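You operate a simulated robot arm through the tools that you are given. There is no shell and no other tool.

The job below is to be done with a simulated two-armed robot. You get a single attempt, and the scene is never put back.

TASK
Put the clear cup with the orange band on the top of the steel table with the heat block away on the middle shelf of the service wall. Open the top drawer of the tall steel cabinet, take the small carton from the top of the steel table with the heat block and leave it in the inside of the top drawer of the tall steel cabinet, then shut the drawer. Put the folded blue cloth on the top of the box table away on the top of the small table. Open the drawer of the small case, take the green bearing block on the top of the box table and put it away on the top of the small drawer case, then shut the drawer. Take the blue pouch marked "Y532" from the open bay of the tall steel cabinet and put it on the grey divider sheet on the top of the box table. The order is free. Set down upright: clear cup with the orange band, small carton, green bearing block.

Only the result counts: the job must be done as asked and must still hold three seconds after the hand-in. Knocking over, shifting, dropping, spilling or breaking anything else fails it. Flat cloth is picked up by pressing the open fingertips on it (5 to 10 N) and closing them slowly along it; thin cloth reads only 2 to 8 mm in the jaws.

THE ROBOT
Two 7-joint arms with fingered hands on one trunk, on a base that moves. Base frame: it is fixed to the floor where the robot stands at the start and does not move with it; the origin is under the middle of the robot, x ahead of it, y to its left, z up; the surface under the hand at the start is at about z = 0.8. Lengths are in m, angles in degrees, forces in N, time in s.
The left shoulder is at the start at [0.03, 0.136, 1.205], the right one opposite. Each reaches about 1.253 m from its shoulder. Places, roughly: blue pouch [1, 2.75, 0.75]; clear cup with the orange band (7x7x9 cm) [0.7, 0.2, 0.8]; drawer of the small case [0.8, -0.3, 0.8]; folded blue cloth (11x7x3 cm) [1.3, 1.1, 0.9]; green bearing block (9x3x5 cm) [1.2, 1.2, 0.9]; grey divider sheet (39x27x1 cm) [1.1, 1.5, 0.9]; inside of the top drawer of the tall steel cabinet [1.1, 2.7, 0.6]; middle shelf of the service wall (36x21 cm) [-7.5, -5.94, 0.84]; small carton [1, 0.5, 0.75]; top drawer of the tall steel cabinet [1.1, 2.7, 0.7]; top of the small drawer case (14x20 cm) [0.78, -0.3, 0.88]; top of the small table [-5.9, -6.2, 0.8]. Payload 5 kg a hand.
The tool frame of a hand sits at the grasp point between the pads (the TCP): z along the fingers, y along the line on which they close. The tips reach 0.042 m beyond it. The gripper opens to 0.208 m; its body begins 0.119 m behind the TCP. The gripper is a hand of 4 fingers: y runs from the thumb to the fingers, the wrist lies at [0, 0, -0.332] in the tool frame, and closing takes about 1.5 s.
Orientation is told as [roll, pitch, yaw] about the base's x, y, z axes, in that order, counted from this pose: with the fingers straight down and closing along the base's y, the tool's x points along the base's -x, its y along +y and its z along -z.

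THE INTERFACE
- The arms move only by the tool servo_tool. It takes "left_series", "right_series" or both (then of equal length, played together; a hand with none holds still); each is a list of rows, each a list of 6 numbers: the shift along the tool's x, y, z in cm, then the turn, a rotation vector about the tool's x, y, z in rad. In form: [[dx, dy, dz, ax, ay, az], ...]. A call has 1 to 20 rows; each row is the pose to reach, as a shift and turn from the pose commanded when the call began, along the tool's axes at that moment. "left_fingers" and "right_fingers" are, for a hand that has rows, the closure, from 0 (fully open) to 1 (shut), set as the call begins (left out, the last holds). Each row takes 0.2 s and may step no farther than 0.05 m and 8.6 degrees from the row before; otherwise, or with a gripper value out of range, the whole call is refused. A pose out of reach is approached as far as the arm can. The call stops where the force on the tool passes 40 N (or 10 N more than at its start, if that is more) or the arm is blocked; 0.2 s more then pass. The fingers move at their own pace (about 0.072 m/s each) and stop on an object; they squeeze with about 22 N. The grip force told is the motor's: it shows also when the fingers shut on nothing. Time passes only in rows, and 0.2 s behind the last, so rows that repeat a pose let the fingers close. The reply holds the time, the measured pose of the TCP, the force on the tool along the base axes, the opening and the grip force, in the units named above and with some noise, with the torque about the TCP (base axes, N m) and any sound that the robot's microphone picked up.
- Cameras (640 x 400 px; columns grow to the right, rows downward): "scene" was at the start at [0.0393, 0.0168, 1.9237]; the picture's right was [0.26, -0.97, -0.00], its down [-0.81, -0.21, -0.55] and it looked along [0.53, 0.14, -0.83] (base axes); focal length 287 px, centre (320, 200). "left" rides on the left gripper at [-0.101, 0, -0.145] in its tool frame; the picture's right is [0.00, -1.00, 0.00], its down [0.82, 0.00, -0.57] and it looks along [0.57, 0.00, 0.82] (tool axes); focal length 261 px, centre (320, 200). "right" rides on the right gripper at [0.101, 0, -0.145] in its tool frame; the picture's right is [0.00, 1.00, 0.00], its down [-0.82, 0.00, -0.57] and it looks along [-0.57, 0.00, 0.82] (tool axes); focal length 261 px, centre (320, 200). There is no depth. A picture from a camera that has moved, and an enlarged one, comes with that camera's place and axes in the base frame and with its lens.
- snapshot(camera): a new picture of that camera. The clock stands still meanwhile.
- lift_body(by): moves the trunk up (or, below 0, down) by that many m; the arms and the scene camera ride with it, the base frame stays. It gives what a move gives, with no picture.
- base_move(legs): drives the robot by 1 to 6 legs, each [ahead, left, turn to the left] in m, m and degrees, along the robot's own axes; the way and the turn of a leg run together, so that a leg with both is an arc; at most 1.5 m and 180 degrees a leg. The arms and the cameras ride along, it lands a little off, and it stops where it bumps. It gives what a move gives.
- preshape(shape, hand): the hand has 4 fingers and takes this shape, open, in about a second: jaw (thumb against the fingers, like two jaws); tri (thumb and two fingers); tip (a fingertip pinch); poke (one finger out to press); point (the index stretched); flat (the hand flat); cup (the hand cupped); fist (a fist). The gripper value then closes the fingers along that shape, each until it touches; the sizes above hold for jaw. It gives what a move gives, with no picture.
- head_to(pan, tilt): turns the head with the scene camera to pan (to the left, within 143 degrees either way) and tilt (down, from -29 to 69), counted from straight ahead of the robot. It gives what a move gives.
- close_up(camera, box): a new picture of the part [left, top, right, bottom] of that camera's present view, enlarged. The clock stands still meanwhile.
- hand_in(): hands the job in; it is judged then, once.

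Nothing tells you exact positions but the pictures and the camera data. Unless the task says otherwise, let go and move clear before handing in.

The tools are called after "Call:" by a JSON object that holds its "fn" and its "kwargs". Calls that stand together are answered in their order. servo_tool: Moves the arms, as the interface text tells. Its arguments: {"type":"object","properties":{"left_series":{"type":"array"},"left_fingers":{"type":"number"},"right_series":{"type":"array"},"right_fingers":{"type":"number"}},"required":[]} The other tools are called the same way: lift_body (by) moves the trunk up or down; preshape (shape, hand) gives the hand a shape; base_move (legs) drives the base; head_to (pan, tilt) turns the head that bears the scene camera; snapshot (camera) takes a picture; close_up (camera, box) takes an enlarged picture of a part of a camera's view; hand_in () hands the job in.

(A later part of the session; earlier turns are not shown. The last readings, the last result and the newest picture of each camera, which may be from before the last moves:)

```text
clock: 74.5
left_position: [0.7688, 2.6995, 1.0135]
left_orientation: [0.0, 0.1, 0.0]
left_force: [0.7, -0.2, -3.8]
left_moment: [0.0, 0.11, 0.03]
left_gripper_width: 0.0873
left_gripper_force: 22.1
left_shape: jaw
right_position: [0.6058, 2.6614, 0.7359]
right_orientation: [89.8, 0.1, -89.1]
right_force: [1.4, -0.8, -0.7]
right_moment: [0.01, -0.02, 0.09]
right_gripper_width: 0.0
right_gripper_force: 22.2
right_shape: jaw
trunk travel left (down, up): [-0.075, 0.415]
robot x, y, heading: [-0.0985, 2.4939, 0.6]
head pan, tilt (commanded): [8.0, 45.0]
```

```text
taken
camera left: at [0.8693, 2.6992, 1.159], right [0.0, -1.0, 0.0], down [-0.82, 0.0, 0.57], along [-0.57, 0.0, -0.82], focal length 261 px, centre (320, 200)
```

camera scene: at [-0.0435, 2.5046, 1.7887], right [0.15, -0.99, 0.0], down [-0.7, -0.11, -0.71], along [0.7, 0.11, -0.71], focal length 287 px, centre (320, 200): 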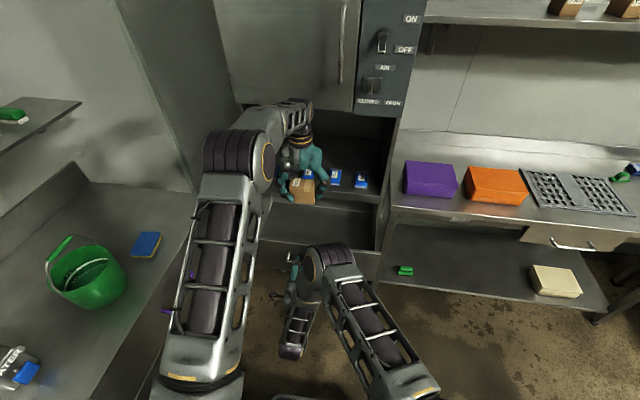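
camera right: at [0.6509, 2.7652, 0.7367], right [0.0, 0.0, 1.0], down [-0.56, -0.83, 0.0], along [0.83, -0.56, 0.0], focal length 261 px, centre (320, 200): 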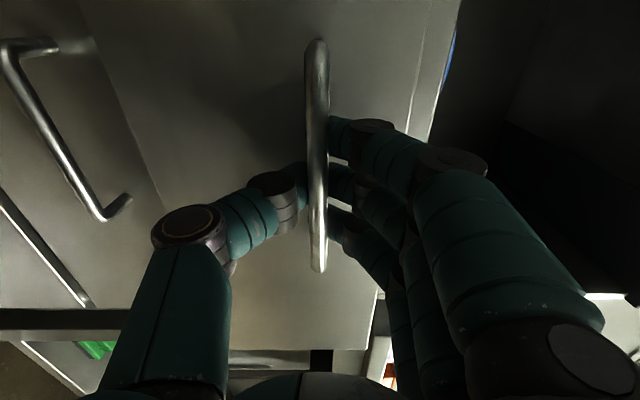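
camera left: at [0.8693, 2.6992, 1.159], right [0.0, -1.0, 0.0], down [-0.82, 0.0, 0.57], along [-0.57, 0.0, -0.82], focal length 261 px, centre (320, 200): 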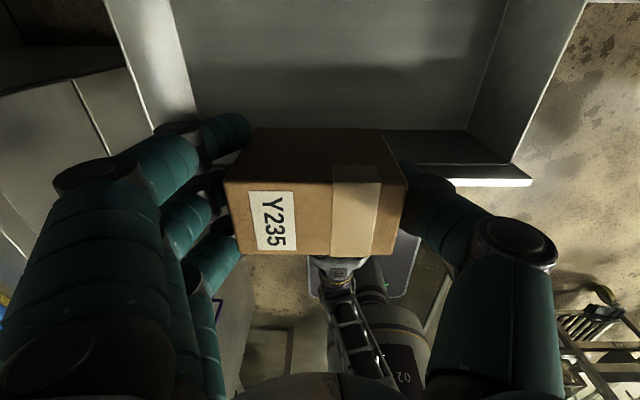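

The carton is over the open drawer; the drawer floor seems to be near z = 0.66. I lower the carton gradually.

Call:
{"fn": "servo_tool", "kwargs": {"left_series": [[0, 0, 4, 0, 0, 0], [0, 0, 8, 0, 0, 0], [0, 0, 12, 0, 0, 0], [0, 0, 16, 0, 0, 0], [0, 0, 19, 0, 0, 0], [0, 0, 22, 0, 0, 0]]}}

Call:
{"fn": "snapshot", "kwargs": {"camera": "left"}}

Call:
{"fn": "close_up", "kwargs": {"camera": "scene", "box": [220, 90, 400, 270]}}

```text
clock: 75.9
left_position: [0.7669, 2.6992, 0.7927]
left_orientation: [0.0, -0.1, 0.0]
left_force: [2.1, 0.2, -1.7]
left_moment: [-0.06, 0.12, -0.01]
left_gripper_width: 0.0873
left_gripper_force: 22.2
left_shape: jaw
right_position: [0.6041, 2.6623, 0.7373]
right_orientation: [90.0, 0.0, -89.2]
right_force: [0.7, 0.7, -1.3]
right_moment: [0.0, -0.04, -0.01]
right_gripper_width: 0.0003
right_gripper_force: 22.6
right_shape: jaw
trunk travel left (down, up): [-0.075, 0.415]
robot x, y, heading: [-0.0962, 2.4964, 0.8]
head pan, tilt (commanded): [8.0, 45.0]
```

```text
taken
camera left: at [0.8676, 2.6995, 0.9375], right [0.0, -1.0, 0.0], down [-0.82, 0.0, 0.57], along [-0.57, 0.0, -0.82], focal length 261 px, centre (320, 200)
```

left: 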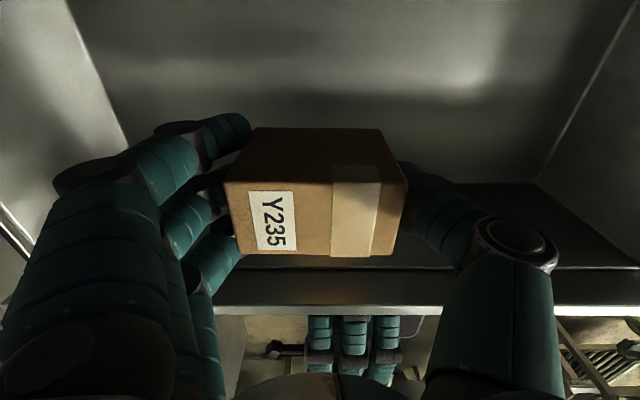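

```text
2.22 times, centred on (310, 180) of scene
camera zoom: at [-0.0445, 2.5054, 1.7888], right [0.15, -0.99, 0.0], down [-0.7, -0.11, -0.71], along [0.7, 0.11, -0.71], focal length 637 px, centre (342, 244)
```

zoom: 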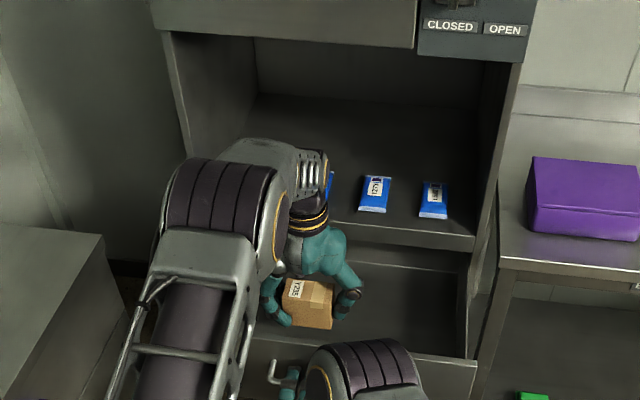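

The floor of the drawer is near z = 0.63; I lower farther in small steps, watching the force.

Call:
{"fn": "servo_tool", "kwargs": {"left_series": [[0, 0, 3, 0, 0, 0], [0, 0, 6, 0, 0, 0], [0, 0, 8, 0, 0, 0], [0, 0, 9, 0, 0, 0]]}}

Call:
{"fn": "servo_tool", "kwargs": {"left_series": [[0, 0, 0.5, 0, 0, 0], [0, 0, 1.0, 0, 0, 0]]}}

Call:
{"fn": "snapshot", "kwargs": {"camera": "left"}}

```text
clock: 76.9
left_position: [0.7676, 2.6992, 0.7043]
left_orientation: [0.0, 0.0, 0.1]
left_force: [0.0, -0.5, -3.2]
left_moment: [-0.01, 0.02, -0.01]
left_gripper_width: 0.0874
left_gripper_force: 21.8
left_shape: jaw
right_position: [0.6045, 2.6616, 0.7368]
right_orientation: [90.1, 0.1, -89.2]
right_force: [1.6, 0.8, -1.6]
right_moment: [0.02, -0.03, 0.0]
right_gripper_width: 0.0
right_gripper_force: 22.2
right_shape: jaw
trunk travel left (down, up): [-0.075, 0.415]
robot x, y, heading: [-0.1015, 2.4933, 0.8]
head pan, tilt (commanded): [8.0, 45.0]
```

```text
clock: 77.5
left_position: [0.7668, 2.6992, 0.6938]
left_orientation: [0.0, -0.1, -0.1]
left_force: [0.0, 0.5, -1.7]
left_moment: [-0.07, 0.04, -0.03]
left_gripper_width: 0.0872
left_gripper_force: 22.1
left_shape: jaw
right_position: [0.6045, 2.6617, 0.7366]
right_orientation: [90.0, 0.0, -89.3]
right_force: [0.0, 0.3, -2.5]
right_moment: [-0.01, -0.05, 0.02]
right_gripper_width: 0.0
right_gripper_force: 21.7
right_shape: jaw
trunk travel left (down, up): [-0.075, 0.415]
robot x, y, heading: [-0.0974, 2.4944, 0.7]
head pan, tilt (commanded): [8.0, 45.0]
```

```text
taken
camera left: at [0.8683, 2.6995, 0.8392], right [0.0, -1.0, 0.0], down [-0.82, 0.0, 0.57], along [-0.57, 0.0, -0.82], focal length 261 px, centre (320, 200)
```

left: 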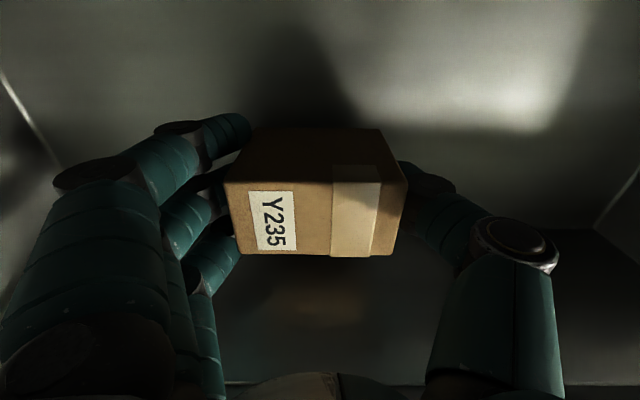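

No contact yet; I continue in small steps.

Call:
{"fn": "servo_tool", "kwargs": {"left_series": [[0, 0, 0.3, 0, 0, 0], [0, 0, 0.6, 0, 0, 0]]}}

Call:
{"fn": "servo_tool", "kwargs": {"left_series": [[0, 0, 0.3, 0, 0, 0], [0, 0, 0.5, 0, 0, 0]]}}

```text
clock: 78.1
left_position: [0.7648, 2.6991, 0.6881]
left_orientation: [0.1, 0.0, 0.0]
left_force: [0.1, 0.5, -4.1]
left_moment: [0.01, 0.06, -0.02]
left_gripper_width: 0.0873
left_gripper_force: 22.4
left_shape: jaw
right_position: [0.6043, 2.6614, 0.7371]
right_orientation: [90.0, -0.1, -89.2]
right_force: [1.1, 0.2, -1.4]
right_moment: [0.04, -0.01, 0.01]
right_gripper_width: 0.0002
right_gripper_force: 22.2
right_shape: jaw
trunk travel left (down, up): [-0.075, 0.415]
robot x, y, heading: [-0.0964, 2.4917, 0.9]
head pan, tilt (commanded): [8.0, 45.0]
```

```text
clock: 78.7
left_position: [0.766, 2.6987, 0.6831]
left_orientation: [0.0, 0.0, 0.0]
left_force: [-0.5, 0.5, -3.1]
left_moment: [0.01, -0.02, -0.03]
left_gripper_width: 0.0877
left_gripper_force: 22.0
left_shape: jaw
right_position: [0.6034, 2.6615, 0.7373]
right_orientation: [90.0, 0.0, -89.2]
right_force: [1.6, 0.0, -1.6]
right_moment: [-0.02, -0.03, 0.01]
right_gripper_width: 0.0001
right_gripper_force: 21.7
right_shape: jaw
trunk travel left (down, up): [-0.075, 0.415]
robot x, y, heading: [-0.0954, 2.4945, 0.7]
head pan, tilt (commanded): [8.0, 45.0]
```

Call:
{"fn": "servo_tool", "kwargs": {"left_series": [[0, 0, 0.4, 0, 0, 0], [0, 0, 0.8, 0, 0, 0]]}}

Call:
{"fn": "servo_tool", "kwargs": {"left_series": [[0, 0, 0.3, 0, 0, 0], [0, 0, 0.5, 0, 0, 0]]}}

Call:
{"fn": "snapshot", "kwargs": {"camera": "left"}}

```text
clock: 79.3
left_position: [0.7659, 2.6987, 0.6747]
left_orientation: [0.0, 0.0, -0.2]
left_force: [-0.3, -0.6, -2.5]
left_moment: [0.02, 0.04, 0.04]
left_gripper_width: 0.0874
left_gripper_force: 22.2
left_shape: jaw
right_position: [0.6045, 2.6607, 0.7373]
right_orientation: [90.1, 0.1, -89.2]
right_force: [1.4, -0.1, -2.0]
right_moment: [0.01, 0.01, 0.01]
right_gripper_width: 0.0001
right_gripper_force: 21.9
right_shape: jaw
trunk travel left (down, up): [-0.075, 0.415]
robot x, y, heading: [-0.1001, 2.4924, 0.8]
head pan, tilt (commanded): [8.0, 45.0]
```

```text
clock: 79.9
left_position: [0.7641, 2.6991, 0.6698]
left_orientation: [0.1, -0.1, -0.1]
left_force: [0.3, -0.2, -2.7]
left_moment: [-0.02, -0.02, 0.0]
left_gripper_width: 0.0875
left_gripper_force: 21.8
left_shape: jaw
right_position: [0.6045, 2.6604, 0.7367]
right_orientation: [90.0, -0.1, -89.2]
right_force: [0.0, 0.4, -2.7]
right_moment: [0.02, -0.03, -0.01]
right_gripper_width: 0.0002
right_gripper_force: 22.2
right_shape: jaw
trunk travel left (down, up): [-0.075, 0.415]
robot x, y, heading: [-0.097, 2.4938, 0.6]
head pan, tilt (commanded): [8.0, 45.0]
```

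```text
taken
camera left: at [0.8667, 2.7003, 0.8158], right [0.0, -1.0, 0.0], down [-0.82, 0.0, 0.57], along [-0.57, 0.0, -0.82], focal length 261 px, centre (320, 200)
```

left: 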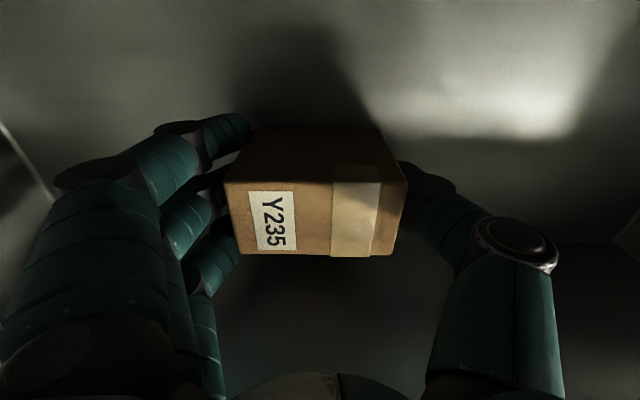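

Still free; the floor should be about a centimetre lower. I continue.

Call:
{"fn": "servo_tool", "kwargs": {"left_series": [[0, 0, 0.3, 0, 0, 0], [0, 0, 0.6, 0, 0, 0]]}}

Call:
{"fn": "servo_tool", "kwargs": {"left_series": [[0, 0, 0.3, 0, 0, 0], [0, 0, 0.5, 0, 0, 0]]}}

```text
clock: 80.5
left_position: [0.766, 2.7001, 0.6683]
left_orientation: [0.0, 0.0, 0.0]
left_force: [-4.8, -0.1, 11.5]
left_moment: [0.31, 0.03, 0.15]
left_gripper_width: 0.0872
left_gripper_force: 22.3
left_shape: jaw
right_position: [0.6047, 2.6614, 0.7377]
right_orientation: [90.0, -0.1, -89.2]
right_force: [3.2, 0.1, -4.3]
right_moment: [-0.03, -0.01, 0.02]
right_gripper_width: 0.0001
right_gripper_force: 22.6
right_shape: jaw
trunk travel left (down, up): [-0.075, 0.415]
robot x, y, heading: [-0.0998, 2.4932, 1.1]
head pan, tilt (commanded): [8.0, 45.0]
```

```text
clock: 81.1
left_position: [0.7657, 2.6984, 0.6651]
left_orientation: [-0.1, -0.3, -0.1]
left_force: [-8.5, -1.1, 39.7]
left_moment: [0.19, -0.02, 0.06]
left_gripper_width: 0.0877
left_gripper_force: 22.4
left_shape: jaw
right_position: [0.6036, 2.6608, 0.7374]
right_orientation: [90.1, -0.1, -89.3]
right_force: [7.9, 2.4, -8.5]
right_moment: [0.05, 0.0, 0.02]
right_gripper_width: 0.0001
right_gripper_force: 21.7
right_shape: jaw
trunk travel left (down, up): [-0.075, 0.415]
robot x, y, heading: [-0.097, 2.4904, 1.1]
head pan, tilt (commanded): [8.0, 45.0]
```

Contact with the floor. I relieve the pressure a few millimetres and open the fingers.

Call:
{"fn": "servo_tool", "kwargs": {"left_series": [[0, 0, -0.5, 0, 0, 0], [0, 0, -0.7, 0, 0, 0]]}}

Call:
{"fn": "servo_tool", "kwargs": {"left_series": [[0, 0, 0, 0, 0, 0], [0, 0, 0, 0, 0, 0], [0, 0, 0, 0, 0, 0], [0, 0, 0, 0, 0, 0], [0, 0, 0, 0, 0, 0]], "left_fingers": 0.35}}

Call:
{"fn": "snapshot", "kwargs": {"camera": "left"}}

```text
clock: 81.7
left_position: [0.7648, 2.6994, 0.6651]
left_orientation: [0.0, 0.2, -0.1]
left_force: [1.1, -0.7, 2.5]
left_moment: [0.01, -0.17, -0.04]
left_gripper_width: 0.0875
left_gripper_force: 21.5
left_shape: jaw
right_position: [0.604, 2.6611, 0.7378]
right_orientation: [90.0, -0.1, -89.2]
right_force: [-2.1, 0.8, -1.1]
right_moment: [-0.01, -0.01, -0.01]
right_gripper_width: 0.0
right_gripper_force: 21.2
right_shape: jaw
trunk travel left (down, up): [-0.075, 0.415]
robot x, y, heading: [-0.0994, 2.4956, 0.8]
head pan, tilt (commanded): [8.0, 45.0]
```

```text
clock: 82.9
left_position: [0.7668, 2.6991, 0.6674]
left_orientation: [0.0, 0.0, 0.0]
left_force: [0.1, 0.0, -0.5]
left_moment: [-0.01, 0.01, -0.01]
left_gripper_width: 0.1348
left_gripper_force: 0.1
left_shape: jaw
right_position: [0.6054, 2.6615, 0.7369]
right_orientation: [90.1, 0.0, -89.2]
right_force: [-1.6, -1.5, -2.0]
right_moment: [0.03, -0.04, -0.02]
right_gripper_width: 0.0
right_gripper_force: 21.9
right_shape: jaw
trunk travel left (down, up): [-0.075, 0.415]
robot x, y, heading: [-0.0995, 2.4905, 0.8]
head pan, tilt (commanded): [8.0, 45.0]
```

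```text
taken
camera left: at [0.8676, 2.699, 0.8124], right [0.0, -1.0, 0.0], down [-0.82, 0.0, 0.57], along [-0.57, 0.0, -0.82], focal length 261 px, centre (320, 200)
```

left: 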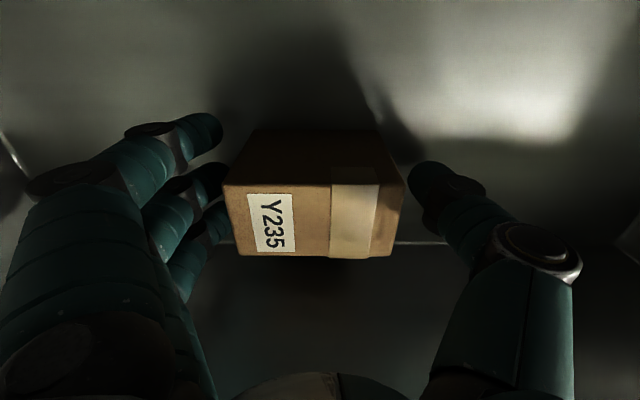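

The carton stands released in the drawer. I lift the left hand straight up and then back out.

Call:
{"fn": "servo_tool", "kwargs": {"left_series": [[0, 0, -2, 0, 0, 0], [0, 0, -5, 0, 0, 0], [0, 0, -9, 0, 0, 0], [0, 0, -13, 0, 0, 0], [0, 0, -17, 0, 0, 0], [0, 0, -21, 0, 0, 0], [0, 0, -25, 0, 0, 0], [0, 0, -29, 0, 0, 0], [0, 0, -33, 0, 0, 0], [3, 2, -36, 0, 0, 0], [6, 4, -39, 0, 0, 0], [10, 6, -40, 0, 0, 0], [14, 8, -40, 0, 0, 0], [18, 10, -40, 0, 0, 0], [22, 12, -40, 0, 0, 0]]}}

Call:
{"fn": "snapshot", "kwargs": {"camera": "scene"}}

Call:
{"fn": "close_up", "kwargs": {"camera": "scene", "box": [220, 130, 400, 310]}}

```text
clock: 86.1
left_position: [0.5449, 2.8199, 1.0667]
left_orientation: [0.0, 0.1, -0.1]
left_force: [-0.6, 1.1, 1.0]
left_moment: [-0.03, -0.04, 0.01]
left_gripper_width: 0.1351
left_gripper_force: 0.1
left_shape: jaw
right_position: [0.6036, 2.6617, 0.7375]
right_orientation: [89.9, 0.0, -89.2]
right_force: [-3.6, 0.0, -1.6]
right_moment: [-0.02, -0.1, -0.05]
right_gripper_width: 0.0001
right_gripper_force: 22.3
right_shape: jaw
trunk travel left (down, up): [-0.075, 0.415]
robot x, y, heading: [-0.0971, 2.494, 0.8]
head pan, tilt (commanded): [8.0, 45.0]
```

```text
taken
camera scene: at [-0.0464, 2.5059, 1.789], right [0.15, -0.99, 0.0], down [-0.7, -0.11, -0.71], along [0.7, 0.11, -0.71], focal length 287 px, centre (320, 200)
```

scene: 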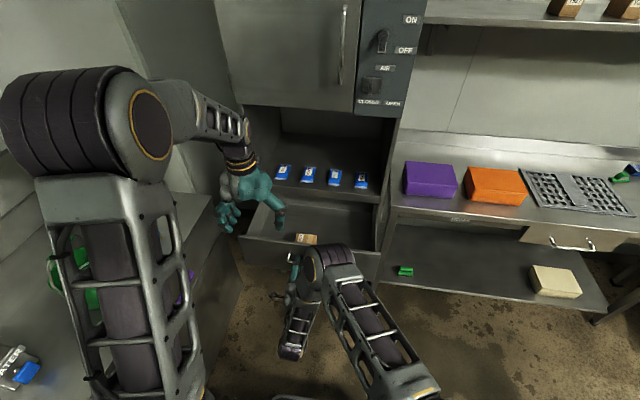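

```text
2.22 times, centred on (310, 220) of scene
camera zoom: at [-0.0464, 2.5059, 1.789], right [0.15, -0.99, 0.0], down [-0.7, -0.11, -0.71], along [0.7, 0.11, -0.71], focal length 637 px, centre (342, 156)
```

zoom: 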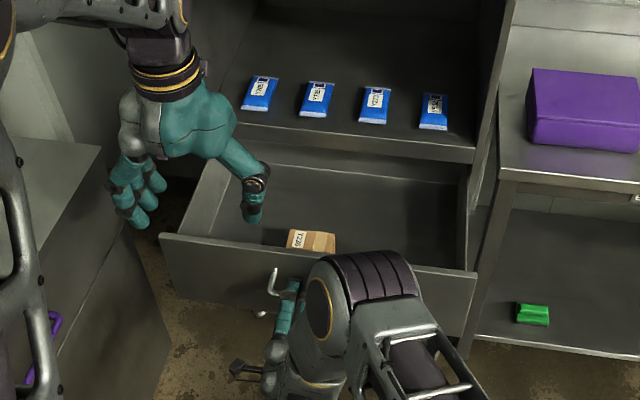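

The carton stands upright in the drawer. Now I push the drawer shut gently with the right hand still around the handle.

Call:
{"fn": "servo_tool", "kwargs": {"right_series": [[0, 0, 1, 0, 0, 0], [0, 0, 2.5, 0, 0, 0], [0, 0, 4.5, 0, 0, 0], [0, 0, 7, 0, 0, 0], [0, 0, 9.5, 0, 0, 0], [0, 0, 12, 0, 0, 0], [0, 0, 14.5, 0, 0, 0], [0, 0, 17, 0, 0, 0], [0, 0, 19.5, 0, 0, 0], [0, 0, 21.5, 0, 0, 0], [0, 0, 23, 0, 0, 0], [0, 0, 24, 0, 0, 0], [0, 0, 25, 0, 0, 0], [0, 0, 25.8, 0, 0, 0]]}}

Call:
{"fn": "close_up", "kwargs": {"camera": "scene", "box": [220, 130, 400, 310]}}

Call:
{"fn": "snapshot", "kwargs": {"camera": "right"}}

```text
clock: 89.1
left_position: [0.5447, 2.819, 1.0673]
left_orientation: [0.0, -0.1, 0.0]
left_force: [-0.6, 0.0, -0.1]
left_moment: [0.0, 0.0, -0.01]
left_gripper_width: 0.1348
left_gripper_force: 0.1
left_shape: jaw
right_position: [0.8616, 2.6652, 0.7352]
right_orientation: [90.1, -0.1, -89.3]
right_force: [-1.0, -0.6, -2.3]
right_moment: [-0.02, 0.02, -0.01]
right_gripper_width: 0.0
right_gripper_force: 21.9
right_shape: jaw
trunk travel left (down, up): [-0.075, 0.415]
robot x, y, heading: [-0.0952, 2.4945, 0.6]
head pan, tilt (commanded): [8.0, 45.0]
```

```text
2.22 times, centred on (310, 220) of scene
camera zoom: at [-0.0454, 2.5051, 1.7889], right [0.15, -0.99, 0.0], down [-0.7, -0.11, -0.71], along [0.7, 0.11, -0.71], focal length 637 px, centre (342, 156)
```

zoom: 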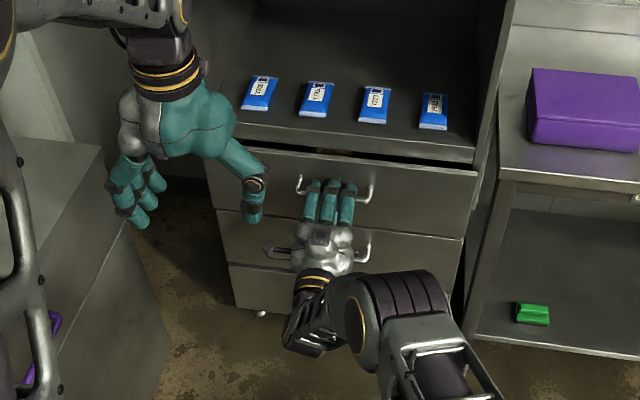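

```text
taken
camera right: at [0.7168, 2.7649, 0.7357], right [0.0, 0.0, 1.0], down [-0.56, -0.83, 0.0], along [0.83, -0.56, 0.0], focal length 261 px, centre (320, 200)
```

right: 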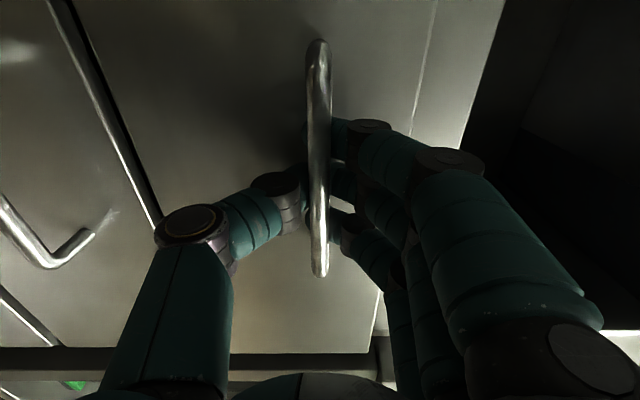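

The drawer is still ajar by one or two centimetres. I push on.

Call:
{"fn": "servo_tool", "kwargs": {"right_series": [[0, 0, 0.6, 0, 0, 0], [0, 0, 1.2, 0, 0, 0], [0, 0, 1.8, 0, 0, 0]]}}

Call:
{"fn": "close_up", "kwargs": {"camera": "scene", "box": [220, 130, 400, 310]}}

```text
clock: 89.9
left_position: [0.5426, 2.8198, 1.0686]
left_orientation: [0.0, 0.0, 0.0]
left_force: [0.5, 0.5, -0.2]
left_moment: [-0.04, 0.0, -0.03]
left_gripper_width: 0.1348
left_gripper_force: 0.1
left_shape: jaw
right_position: [0.8735, 2.6654, 0.7335]
right_orientation: [89.7, 0.1, -89.2]
right_force: [-27.7, -4.5, 6.6]
right_moment: [-0.02, -0.51, -0.4]
right_gripper_width: 0.0
right_gripper_force: 22.3
right_shape: jaw
trunk travel left (down, up): [-0.075, 0.415]
robot x, y, heading: [-0.099, 2.4965, 0.9]
head pan, tilt (commanded): [8.0, 45.0]
stopped in row 3 (right hand): the force on the tool passed its limit at 47 N (the readings are from after the stop); the commanded pose is now the measured one
```

```text
2.22 times, centred on (310, 220) of scene
camera zoom: at [-0.0488, 2.5047, 1.7891], right [0.15, -0.99, 0.0], down [-0.7, -0.11, -0.71], along [0.7, 0.11, -0.71], focal length 637 px, centre (342, 156)
```

zoom: 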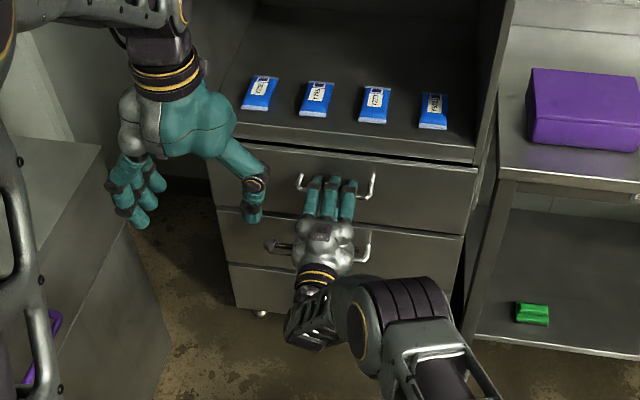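

The drawer is shut. I open the right fingers and back off from the handle.

Call:
{"fn": "servo_tool", "kwargs": {"right_series": [[0, 0, -0.3, 0, 0, 0], [0, 0, -0.3, 0, 0, 0], [0, 0, -0.3, 0, 0, 0], [0, 0, -0.3, 0, 0, 0], [0, 0, -0.3, 0, 0, 0], [0, 0, -0.3, 0, 0, 0]], "right_fingers": 0.4}}

Call:
{"fn": "snapshot", "kwargs": {"camera": "right"}}

```text
clock: 91.3
left_position: [0.5444, 2.8197, 1.0672]
left_orientation: [0.1, 0.0, -0.1]
left_force: [0.5, -0.7, -0.3]
left_moment: [0.0, 0.01, 0.01]
left_gripper_width: 0.1348
left_gripper_force: 0.0
left_shape: jaw
right_position: [0.8715, 2.6662, 0.7333]
right_orientation: [89.8, -0.1, -89.3]
right_force: [-18.8, 2.2, -5.0]
right_moment: [0.05, -1.05, -0.74]
right_gripper_width: 0.1212
right_gripper_force: 0.0
right_shape: jaw
trunk travel left (down, up): [-0.075, 0.415]
robot x, y, heading: [-0.0973, 2.4953, 0.6]
head pan, tilt (commanded): [8.0, 45.0]
```

```text
taken
camera right: at [0.7268, 2.7656, 0.7339], right [0.0, 0.0, 1.0], down [-0.56, -0.83, 0.0], along [0.83, -0.56, -0.01], focal length 261 px, centre (320, 200)
```

right: 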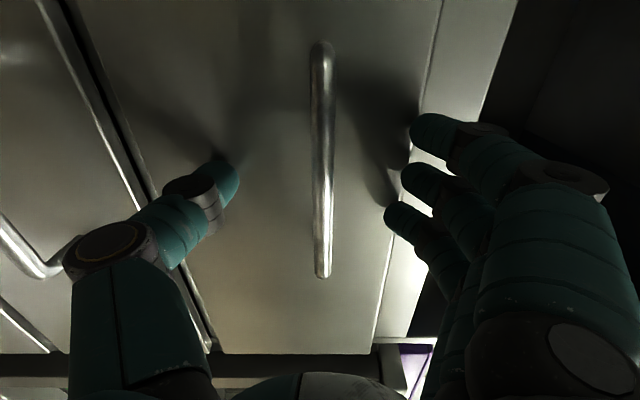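

The handle is free between the open fingers. I back the right hand off and try the "tip" shape with the left hand to see how it looks, for the flat pouch.

Call:
{"fn": "servo_tool", "kwargs": {"right_series": [[0, 0, -3, 0, 0, 0], [0, 0, -7, 0, 0, 0], [0, 0, -11, 0, 0, 0], [0, 0, -15, 0, 0, 0], [-3, 2, -18, 0, 0, 0], [-6, 5, -20, 0, 0, 0]]}}

Call:
{"fn": "preshape", "kwargs": {"hand": "left", "shape": "tip"}}

Call:
{"fn": "snapshot", "kwargs": {"camera": "left"}}

Call:
{"fn": "snapshot", "kwargs": {"camera": "scene"}}

```text
clock: 92.7
left_position: [0.5441, 2.8195, 1.0683]
left_orientation: [0.1, 0.0, -0.1]
left_force: [-0.7, 0.6, -0.1]
left_moment: [-0.01, -0.07, 0.04]
left_gripper_width: 0.1346
left_gripper_force: 0.0
left_shape: jaw
right_position: [0.6707, 2.6027, 0.7852]
right_orientation: [89.8, 0.0, -89.1]
right_force: [0.4, -0.7, -0.3]
right_moment: [0.01, 0.01, -0.01]
right_gripper_width: 0.1245
right_gripper_force: 0.0
right_shape: jaw
trunk travel left (down, up): [-0.075, 0.415]
robot x, y, heading: [-0.0953, 2.4947, 0.9]
head pan, tilt (commanded): [8.0, 45.0]
```

```text
clock: 93.6
left_position: [0.5444, 2.8182, 1.0666]
left_orientation: [0.0, 0.1, -0.1]
left_force: [0.0, 0.1, 0.2]
left_moment: [0.0, 0.02, 0.0]
left_gripper_width: 0.2079
left_gripper_force: 0.0
left_shape: tip
right_position: [0.6711, 2.6015, 0.7848]
right_orientation: [89.7, -0.1, -89.3]
right_force: [0.7, 0.0, -0.3]
right_moment: [0.0, -0.01, 0.04]
right_gripper_width: 0.1245
right_gripper_force: 0.0
right_shape: jaw
trunk travel left (down, up): [-0.075, 0.415]
robot x, y, heading: [-0.1026, 2.4903, 0.9]
head pan, tilt (commanded): [8.0, 45.0]
```

```text
taken
camera left: at [0.6461, 2.8192, 1.2124], right [0.0, -1.0, 0.0], down [-0.82, 0.0, 0.57], along [-0.57, 0.0, -0.82], focal length 261 px, centre (320, 200)
```

left: 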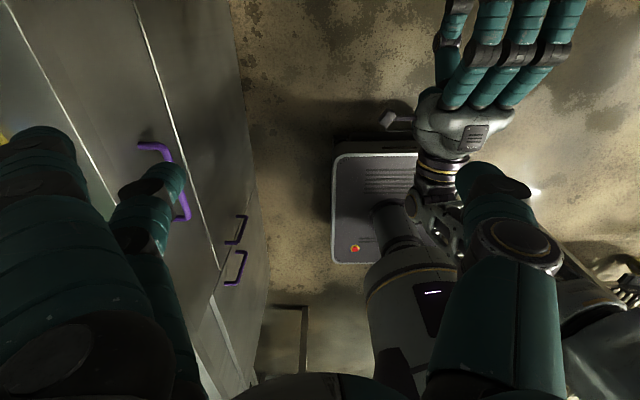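

```text
taken
camera scene: at [-0.0461, 2.505, 1.7889], right [0.15, -0.99, 0.0], down [-0.7, -0.11, -0.71], along [0.7, 0.11, -0.71], focal length 287 px, centre (320, 200)
```

scene: 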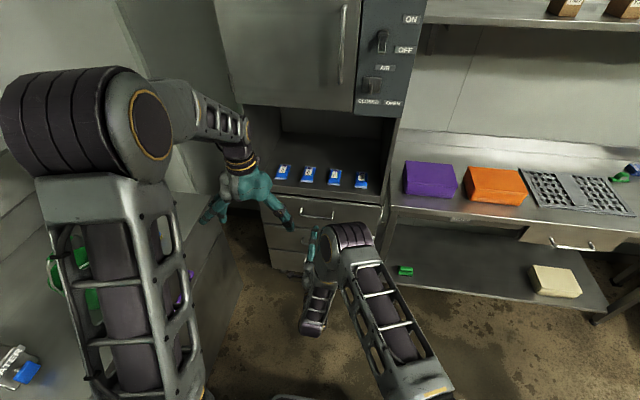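

The tip shape keeps thumb and one finger opposed. I zoom to see where the other fingers are.

Call:
{"fn": "close_up", "kwargs": {"camera": "scene", "box": [190, 110, 310, 240]}}

Call:
{"fn": "close_up", "kwargs": {"camera": "left", "box": [0, 80, 320, 400]}}

Call:
{"fn": "snapshot", "kwargs": {"camera": "right"}}

```text
3.08 times, centred on (250, 175) of scene
camera zoom: at [-0.0461, 2.505, 1.7889], right [0.15, -0.99, 0.0], down [-0.7, -0.11, -0.71], along [0.7, 0.11, -0.71], focal length 882 px, centre (535, 277)
```

zoom: 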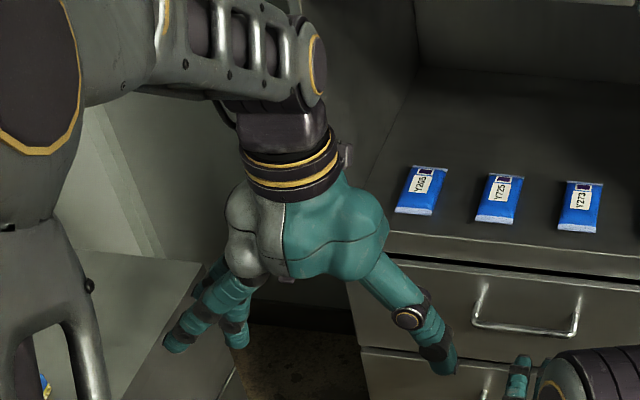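

```text
1.25 times, centred on (160, 240) of left
camera zoom: at [0.6461, 2.8192, 1.2124], right [0.0, -1.0, 0.0], down [-0.82, 0.0, 0.57], along [-0.57, 0.0, -0.82], focal length 326 px, centre (520, 150)
```

zoom: 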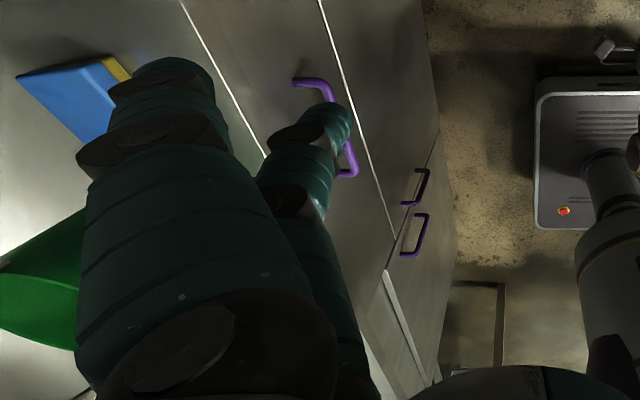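

```text
taken
camera right: at [0.5256, 2.7018, 0.7854], right [0.0, 0.0, 1.0], down [-0.56, -0.83, 0.0], along [0.83, -0.56, -0.01], focal length 261 px, centre (320, 200)
```

right: 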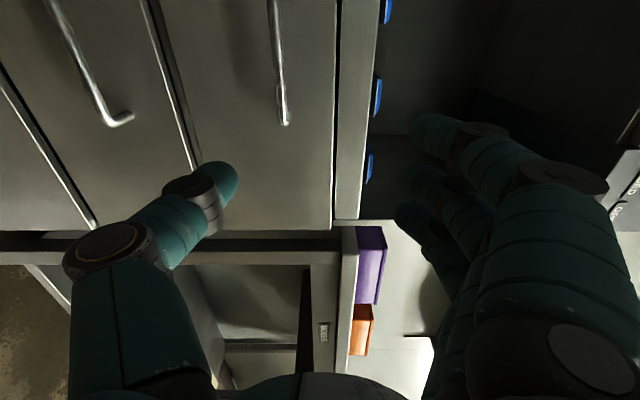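

Other fingers spread outward in tip shape, which would disturb the neighbouring pouches. An alternative is to drag Y532 forward from behind with a flat hand; I look at the flat shape on the right hand.

Call:
{"fn": "preshape", "kwargs": {"hand": "right", "shape": "flat"}}

Call:
{"fn": "snapshot", "kwargs": {"camera": "right"}}

Call:
{"fn": "close_up", "kwargs": {"camera": "scene", "box": [260, 160, 420, 340]}}

```text
clock: 94.5
left_position: [0.5463, 2.819, 1.068]
left_orientation: [0.0, 0.0, 0.0]
left_force: [0.7, 1.0, 0.4]
left_moment: [0.0, 0.0, 0.0]
left_gripper_width: 0.2078
left_gripper_force: 0.1
left_shape: tip
right_position: [0.671, 2.6016, 0.785]
right_orientation: [89.8, 0.0, -89.3]
right_force: [0.9, 0.6, 0.5]
right_moment: [0.01, 0.0, 0.02]
right_gripper_width: 0.2018
right_gripper_force: 0.1
right_shape: flat
trunk travel left (down, up): [-0.075, 0.415]
robot x, y, heading: [-0.0936, 2.4938, 0.7]
head pan, tilt (commanded): [8.0, 45.0]
```

```text
taken
camera right: at [0.5256, 2.7018, 0.7855], right [0.0, 0.0, 1.0], down [-0.56, -0.83, 0.0], along [0.83, -0.56, -0.01], focal length 261 px, centre (320, 200)
```

right: 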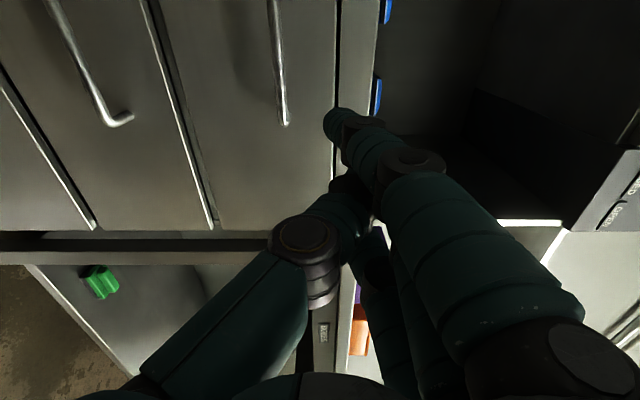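

```text
2.22 times, centred on (340, 250) of scene
camera zoom: at [-0.0462, 2.505, 1.7889], right [0.15, -0.99, 0.0], down [-0.7, -0.11, -0.71], along [0.7, 0.11, -0.71], focal length 637 px, centre (276, 89)
```

zoom: 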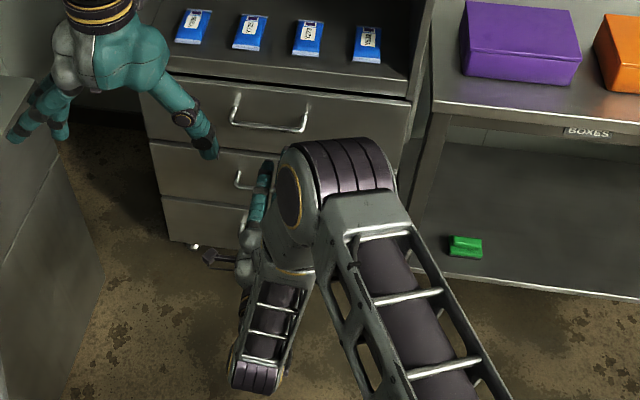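

In the flat shape the fingers lie together, tips about 6 cm beyond the TCP; that suits hooking behind the pouch. I raise and pitch the right hand down 45 degrees in front of the bay, pull the left hand back, then drive closer.

Call:
{"fn": "servo_tool", "kwargs": {"right_series": [[-1.65, 3.06, -2, 0.05, 0, 0], [-3.3, 6.1, -4, 0.15, 0, 0], [-5, 9.2, -5, 0.25, 0, 0], [-6.6, 12.2, -6, 0.35, 0, 0], [-8.2, 15.3, -7, 0.46, 0, 0], [-9.9, 18.4, -7.1, 0.57, 0, 0], [-11.5, 21.4, -7.1, 0.68, 0, 0], [-13.2, 24.5, -7.1, 0.785, 0, 0]], "left_series": [[2, 0, 0, 0, 0, 0], [4, 0, 0, 0, 0, 0], [6, 0, 0, 0, 0, 0], [8, 0, 0, 0, 0, 0], [10, 0, 0, 0, 0, 0], [12, 0, 0, 0, 0, 0], [14, 0, 0, 0, 0, 0], [16, 0, 0, 0, 0, 0]]}}

Call:
{"fn": "snapshot", "kwargs": {"camera": "scene"}}

```text
clock: 96.3
left_position: [0.3831, 2.8196, 1.0665]
left_orientation: [0.0, 0.0, -0.1]
left_force: [-1.8, 0.2, -0.5]
left_moment: [0.0, -0.21, -0.01]
left_gripper_width: 0.2077
left_gripper_force: 0.0
left_shape: tip
right_position: [0.604, 2.4709, 1.0313]
right_orientation: [44.9, 0.1, -89.1]
right_force: [-1.3, 0.3, -1.0]
right_moment: [0.01, -0.18, 0.01]
right_gripper_width: 0.2016
right_gripper_force: 0.0
right_shape: flat
trunk travel left (down, up): [-0.075, 0.415]
robot x, y, heading: [-0.0977, 2.4969, 1.0]
head pan, tilt (commanded): [8.0, 45.0]
```

```text
taken
camera scene: at [-0.0493, 2.5047, 1.7891], right [0.15, -0.99, 0.0], down [-0.7, -0.11, -0.71], along [0.7, 0.11, -0.71], focal length 287 px, centre (320, 200)
```

scene: 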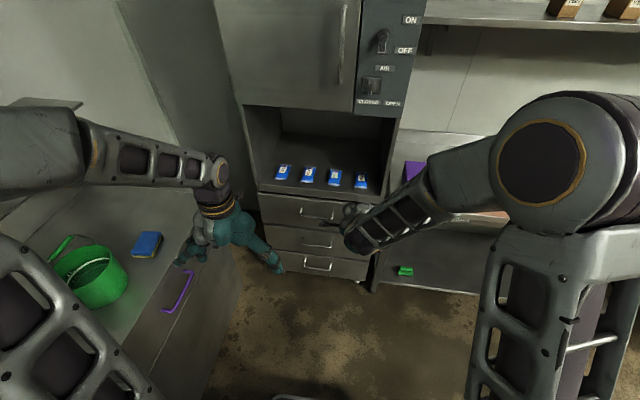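

The pose is right. I drive 0.2 m closer.

Call:
{"fn": "base_move", "kwargs": {"legs": [[0.2, 0, -0.8]]}}

Call:
{"fn": "snapshot", "kwargs": {"camera": "right"}}

Call:
{"fn": "head_to", "kwargs": {"pan": -10, "tilt": 50}}

Call:
{"fn": "snapshot", "kwargs": {"camera": "scene"}}

```text
clock: 97.9
left_position: [0.5895, 2.8173, 1.0669]
left_orientation: [0.0, 0.1, -0.6]
left_force: [1.1, 0.1, -1.3]
left_moment: [-0.03, 0.19, -0.02]
left_gripper_width: 0.2082
left_gripper_force: 0.1
left_shape: tip
right_position: [0.8078, 2.4665, 1.0293]
right_orientation: [44.7, 0.0, -89.7]
right_force: [1.3, 0.9, -1.3]
right_moment: [0.04, 0.07, 0.01]
right_gripper_width: 0.2016
right_gripper_force: 0.1
right_shape: flat
trunk travel left (down, up): [-0.075, 0.415]
robot x, y, heading: [0.1028, 2.4971, 0.1]
head pan, tilt (commanded): [8.0, 45.0]
```

```text
taken
camera right: at [0.7064, 2.5676, 1.1319], right [0.71, 0.0, 0.7], down [-0.4, -0.82, 0.4], along [0.58, -0.57, -0.58], focal length 261 px, centre (320, 200)
```

right: 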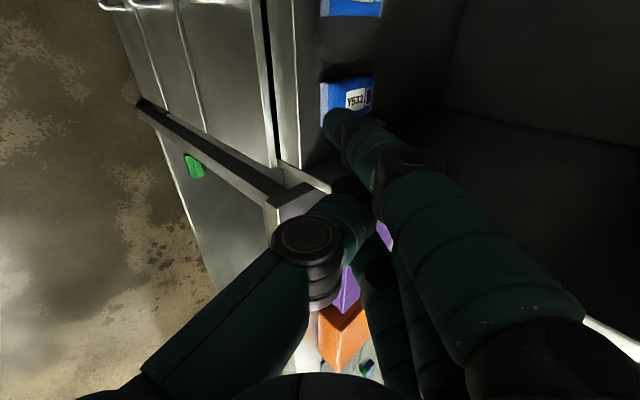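

```text
clock: 98.8
left_position: [0.5883, 2.8177, 1.0674]
left_orientation: [-0.1, 0.0, -0.7]
left_force: [-1.0, 0.6, 0.2]
left_moment: [0.0, -0.02, -0.03]
left_gripper_width: 0.2076
left_gripper_force: 0.0
left_shape: tip
right_position: [0.8069, 2.466, 1.0301]
right_orientation: [44.8, 0.1, -89.7]
right_force: [0.5, -0.4, 0.8]
right_moment: [0.01, 0.02, 0.0]
right_gripper_width: 0.2018
right_gripper_force: 0.1
right_shape: flat
trunk travel left (down, up): [-0.075, 0.415]
robot x, y, heading: [0.1023, 2.4964, 0.3]
head pan, tilt (commanded): [-10.0, 50.0]
```

```text
taken
camera scene: at [0.1495, 2.4819, 1.782], right [-0.17, -0.99, 0.0], down [-0.76, 0.13, -0.64], along [0.63, -0.11, -0.77], focal length 287 px, centre (320, 200)
```

scene: 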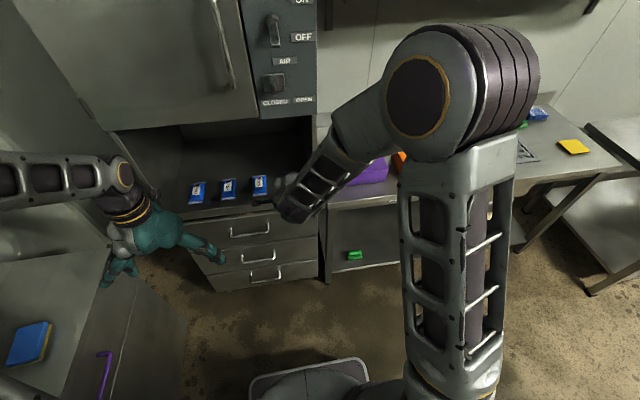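

From the right hand's camera I place Y532 at x 0.967-1.085, y 2.444-2.498. I move the flat hand ahead over it into the bay.

Call:
{"fn": "servo_tool", "kwargs": {"right_series": [[0, 3, 3, 0, 0, 0], [0, 6, 6, 0, 0, 0], [0, 9, 9, 0, 0, 0], [0, 12, 12, 0, 0, 0], [0, 15, 15, 0, 0, 0], [0, 18.1, 18.1, 0, 0, 0]]}}

Call:
{"fn": "snapshot", "kwargs": {"camera": "right"}}

Call:
{"fn": "snapshot", "kwargs": {"camera": "scene"}}

```text
clock: 100.2
left_position: [0.5891, 2.8173, 1.0669]
left_orientation: [0.0, 0.1, -0.5]
left_force: [0.8, -0.3, 0.0]
left_moment: [0.01, 0.07, 0.01]
left_gripper_width: 0.2079
left_gripper_force: 0.0
left_shape: tip
right_position: [1.0632, 2.4673, 1.028]
right_orientation: [44.7, -0.2, -89.8]
right_force: [0.5, -0.3, -0.2]
right_moment: [0.0, 0.04, -0.01]
right_gripper_width: 0.2018
right_gripper_force: 0.0
right_shape: flat
trunk travel left (down, up): [-0.075, 0.415]
robot x, y, heading: [0.0995, 2.4955, 0.4]
head pan, tilt (commanded): [-10.0, 50.0]
```

```text
taken
camera right: at [0.9614, 2.569, 1.1311], right [0.71, 0.0, 0.7], down [-0.4, -0.82, 0.4], along [0.58, -0.57, -0.58], focal length 261 px, centre (320, 200)
```

right: 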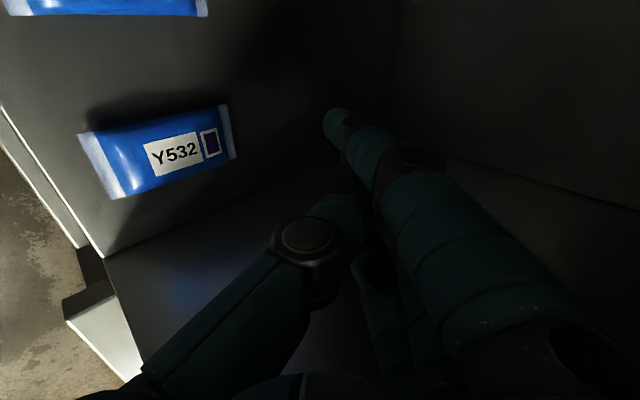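

```text
taken
camera scene: at [0.1511, 2.4819, 1.7819], right [-0.17, -0.99, 0.0], down [-0.76, 0.13, -0.64], along [0.63, -0.11, -0.77], focal length 287 px, centre (320, 200)
```

scene: 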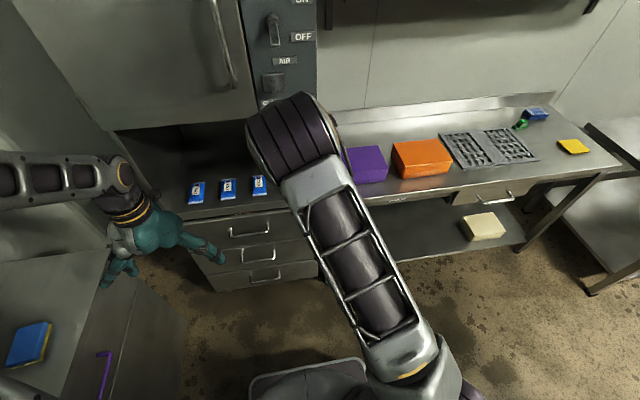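

The pouch Y532 is clearly seen below, and the fingertips are about 3 cm behind its back end. I lower the hand behind it.

Call:
{"fn": "servo_tool", "kwargs": {"right_series": [[0, -2, 2, 0, 0, 0], [0, -4, 4, 0, 0, 0], [0, -5.5, 5.5, 0, 0, 0], [0, -6.8, 6.8, 0, 0, 0]]}}

Call:
{"fn": "snapshot", "kwargs": {"camera": "right"}}

```text
clock: 101.2
left_position: [0.5881, 2.8178, 1.0672]
left_orientation: [0.0, 0.0, -0.6]
left_force: [-0.1, 0.9, -0.8]
left_moment: [-0.02, 0.01, -0.05]
left_gripper_width: 0.2077
left_gripper_force: 0.0
left_shape: tip
right_position: [1.0604, 2.4667, 0.9341]
right_orientation: [45.0, 0.0, -89.7]
right_force: [-0.4, 0.2, 0.4]
right_moment: [0.0, 0.09, -0.02]
right_gripper_width: 0.2017
right_gripper_force: 0.1
right_shape: flat
trunk travel left (down, up): [-0.075, 0.415]
robot x, y, heading: [0.1017, 2.4987, 0.1]
head pan, tilt (commanded): [-10.0, 50.0]
```

```text
taken
camera right: at [0.9597, 2.5688, 1.0374], right [0.71, 0.0, 0.71], down [-0.4, -0.82, 0.4], along [0.58, -0.57, -0.58], focal length 261 px, centre (320, 200)
```

right: 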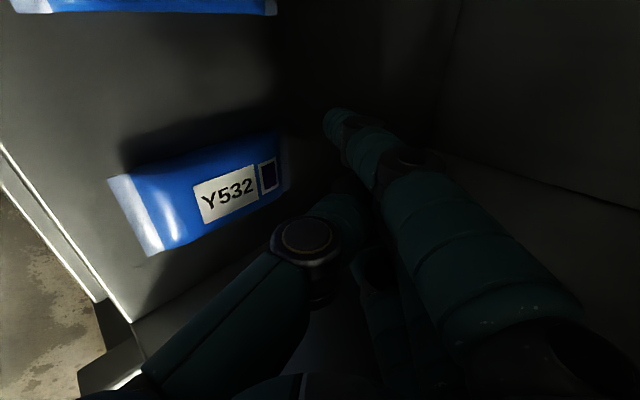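

No contact yet. I lower in finer steps.

Call:
{"fn": "servo_tool", "kwargs": {"right_series": [[0, -0.5, 0.5, 0, 0, 0], [0, -1.0, 1.0, 0, 0, 0]]}}

```text
clock: 101.8
left_position: [0.589, 2.8184, 1.0663]
left_orientation: [0.0, -0.1, -0.6]
left_force: [-0.2, -0.2, -1.1]
left_moment: [0.07, 0.02, 0.0]
left_gripper_width: 0.2077
left_gripper_force: 0.1
left_shape: tip
right_position: [1.062, 2.4668, 0.9173]
right_orientation: [44.8, 0.1, -89.7]
right_force: [0.1, 0.0, 0.5]
right_moment: [-0.01, 0.08, 0.01]
right_gripper_width: 0.2018
right_gripper_force: 0.1
right_shape: flat
trunk travel left (down, up): [-0.075, 0.415]
robot x, y, heading: [0.1024, 2.4918, 0.5]
head pan, tilt (commanded): [-10.0, 50.0]
```

Call:
{"fn": "servo_tool", "kwargs": {"right_series": [[0, -0.3, 0.3, 0, 0, 0]]}}

Call:
{"fn": "snapshot", "kwargs": {"camera": "right"}}

```text
clock: 102.2
left_position: [0.5882, 2.8172, 1.0676]
left_orientation: [0.0, 0.0, -0.6]
left_force: [0.9, -0.2, 0.5]
left_moment: [-0.01, 0.03, 0.02]
left_gripper_width: 0.2078
left_gripper_force: 0.0
left_shape: tip
right_position: [1.062, 2.4667, 0.9142]
right_orientation: [44.8, 0.0, -89.6]
right_force: [0.0, -0.6, -0.1]
right_moment: [0.03, 0.04, 0.01]
right_gripper_width: 0.2016
right_gripper_force: 0.1
right_shape: flat
trunk travel left (down, up): [-0.075, 0.415]
robot x, y, heading: [0.1054, 2.4985, 0.3]
head pan, tilt (commanded): [-10.0, 50.0]
```

```text
taken
camera right: at [0.9605, 2.5687, 1.0168], right [0.71, 0.0, 0.7], down [-0.4, -0.82, 0.4], along [0.58, -0.57, -0.58], focal length 261 px, centre (320, 200)
```

right: 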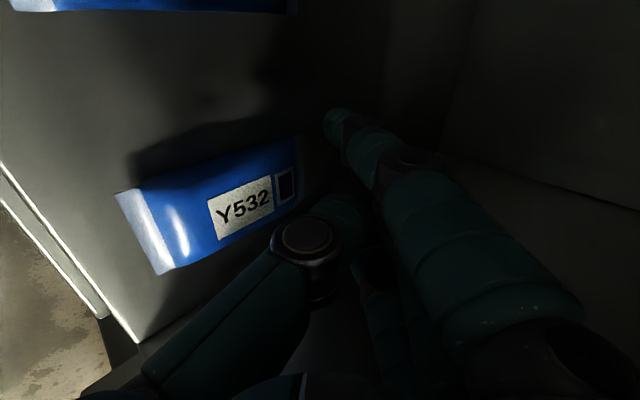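

Call:
{"fn": "servo_tool", "kwargs": {"right_series": [[0, -0.35, 0.35, 0, 0, 0], [0, -1.06, -0.36, 0, 0, 0], [0, -1.77, -1.07, 0, 0, 0], [0, -2.47, -1.77, 0, 0, 0]]}}

Call:
{"fn": "snapshot", "kwargs": {"camera": "right"}}

```text
clock: 103.2
left_position: [0.5878, 2.8172, 1.0674]
left_orientation: [0.1, 0.0, -0.5]
left_force: [-0.4, 0.8, 0.4]
left_moment: [-0.01, -0.04, -0.02]
left_gripper_width: 0.208
left_gripper_force: 0.0
left_shape: tip
right_position: [1.0322, 2.4687, 0.9112]
right_orientation: [44.8, 0.0, -89.7]
right_force: [-0.7, 0.2, 1.4]
right_moment: [0.01, 0.0, -0.02]
right_gripper_width: 0.0
right_gripper_force: 0.0
right_shape: flat
trunk travel left (down, up): [-0.075, 0.415]
robot x, y, heading: [0.1024, 2.4942, 0.2]
head pan, tilt (commanded): [-10.0, 50.0]
```

```text
taken
camera right: at [0.93, 2.5694, 1.0137], right [0.71, 0.0, 0.7], down [-0.4, -0.82, 0.4], along [0.58, -0.57, -0.58], focal length 261 px, centre (320, 200)
```

right: 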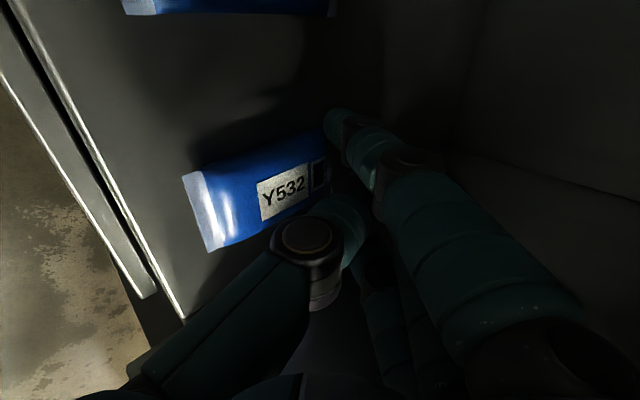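

The fingertips are at the pouch's back end. I continue dragging toward the front.

Call:
{"fn": "servo_tool", "kwargs": {"right_series": [[0, -0.7, -0.7, 0, 0, 0], [0, -1.4, -1.4, 0, 0, 0], [0, -2.1, -2.1, 0, 0, 0], [0, -2.8, -2.8, 0, 0, 0]]}}

Call:
{"fn": "snapshot", "kwargs": {"camera": "right"}}

```text
clock: 104.2
left_position: [0.5891, 2.8185, 1.0669]
left_orientation: [0.0, 0.0, -0.6]
left_force: [-0.5, 0.2, 0.1]
left_moment: [0.0, -0.01, -0.02]
left_gripper_width: 0.2079
left_gripper_force: 0.0
left_shape: tip
right_position: [0.994, 2.4675, 0.9105]
right_orientation: [44.9, 0.0, -89.6]
right_force: [0.1, 0.3, 2.0]
right_moment: [0.01, -0.01, 0.0]
right_gripper_width: 0.0
right_gripper_force: 0.1
right_shape: flat
trunk travel left (down, up): [-0.075, 0.415]
robot x, y, heading: [0.103, 2.499, 0.2]
head pan, tilt (commanded): [-10.0, 50.0]
```

```text
taken
camera right: at [0.8915, 2.5691, 1.0132], right [0.71, 0.0, 0.71], down [-0.4, -0.82, 0.4], along [0.58, -0.57, -0.58], focal length 261 px, centre (320, 200)
```

right: 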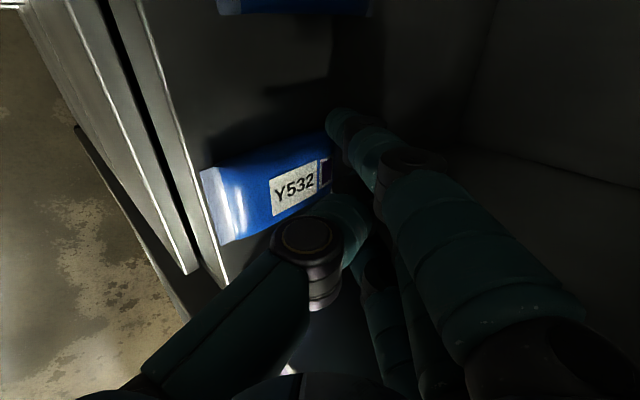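

The pouch follows; its front end is at the lip now. I drag it about 4.5 cm farther so that it overhangs.

Call:
{"fn": "servo_tool", "kwargs": {"right_series": [[0, -0.7, -0.7, 0, 0, 0], [0, -1.4, -1.4, 0, 0, 0], [0, -2.1, -2.1, 0, 0, 0], [0, -2.8, -2.8, 0, 0, 0]]}}

Call:
{"fn": "snapshot", "kwargs": {"camera": "right"}}

```text
clock: 105.2
left_position: [0.5884, 2.819, 1.0677]
left_orientation: [0.0, 0.0, -0.6]
left_force: [-0.4, -0.2, -0.3]
left_moment: [-0.03, 0.03, -0.01]
left_gripper_width: 0.2077
left_gripper_force: 0.1
left_shape: tip
right_position: [0.9538, 2.4671, 0.9105]
right_orientation: [44.7, 0.0, -89.6]
right_force: [0.5, -1.3, 1.8]
right_moment: [0.02, -0.08, 0.03]
right_gripper_width: 0.0
right_gripper_force: 0.0
right_shape: flat
trunk travel left (down, up): [-0.075, 0.415]
robot x, y, heading: [0.1012, 2.4906, 0.4]
head pan, tilt (commanded): [-10.0, 50.0]
```

```text
taken
camera right: at [0.8513, 2.5681, 1.0134], right [0.71, 0.0, 0.71], down [-0.4, -0.82, 0.4], along [0.58, -0.57, -0.58], focal length 261 px, centre (320, 200)
```

right: 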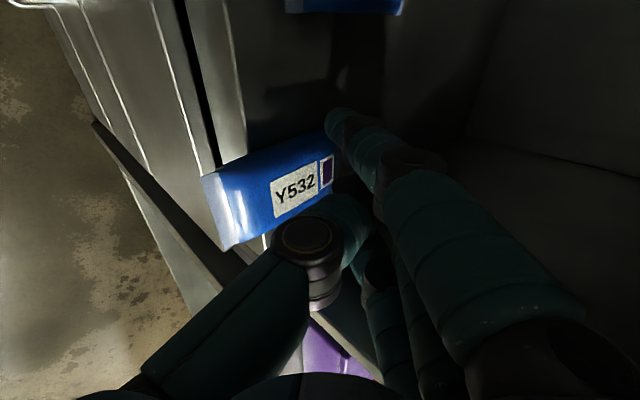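

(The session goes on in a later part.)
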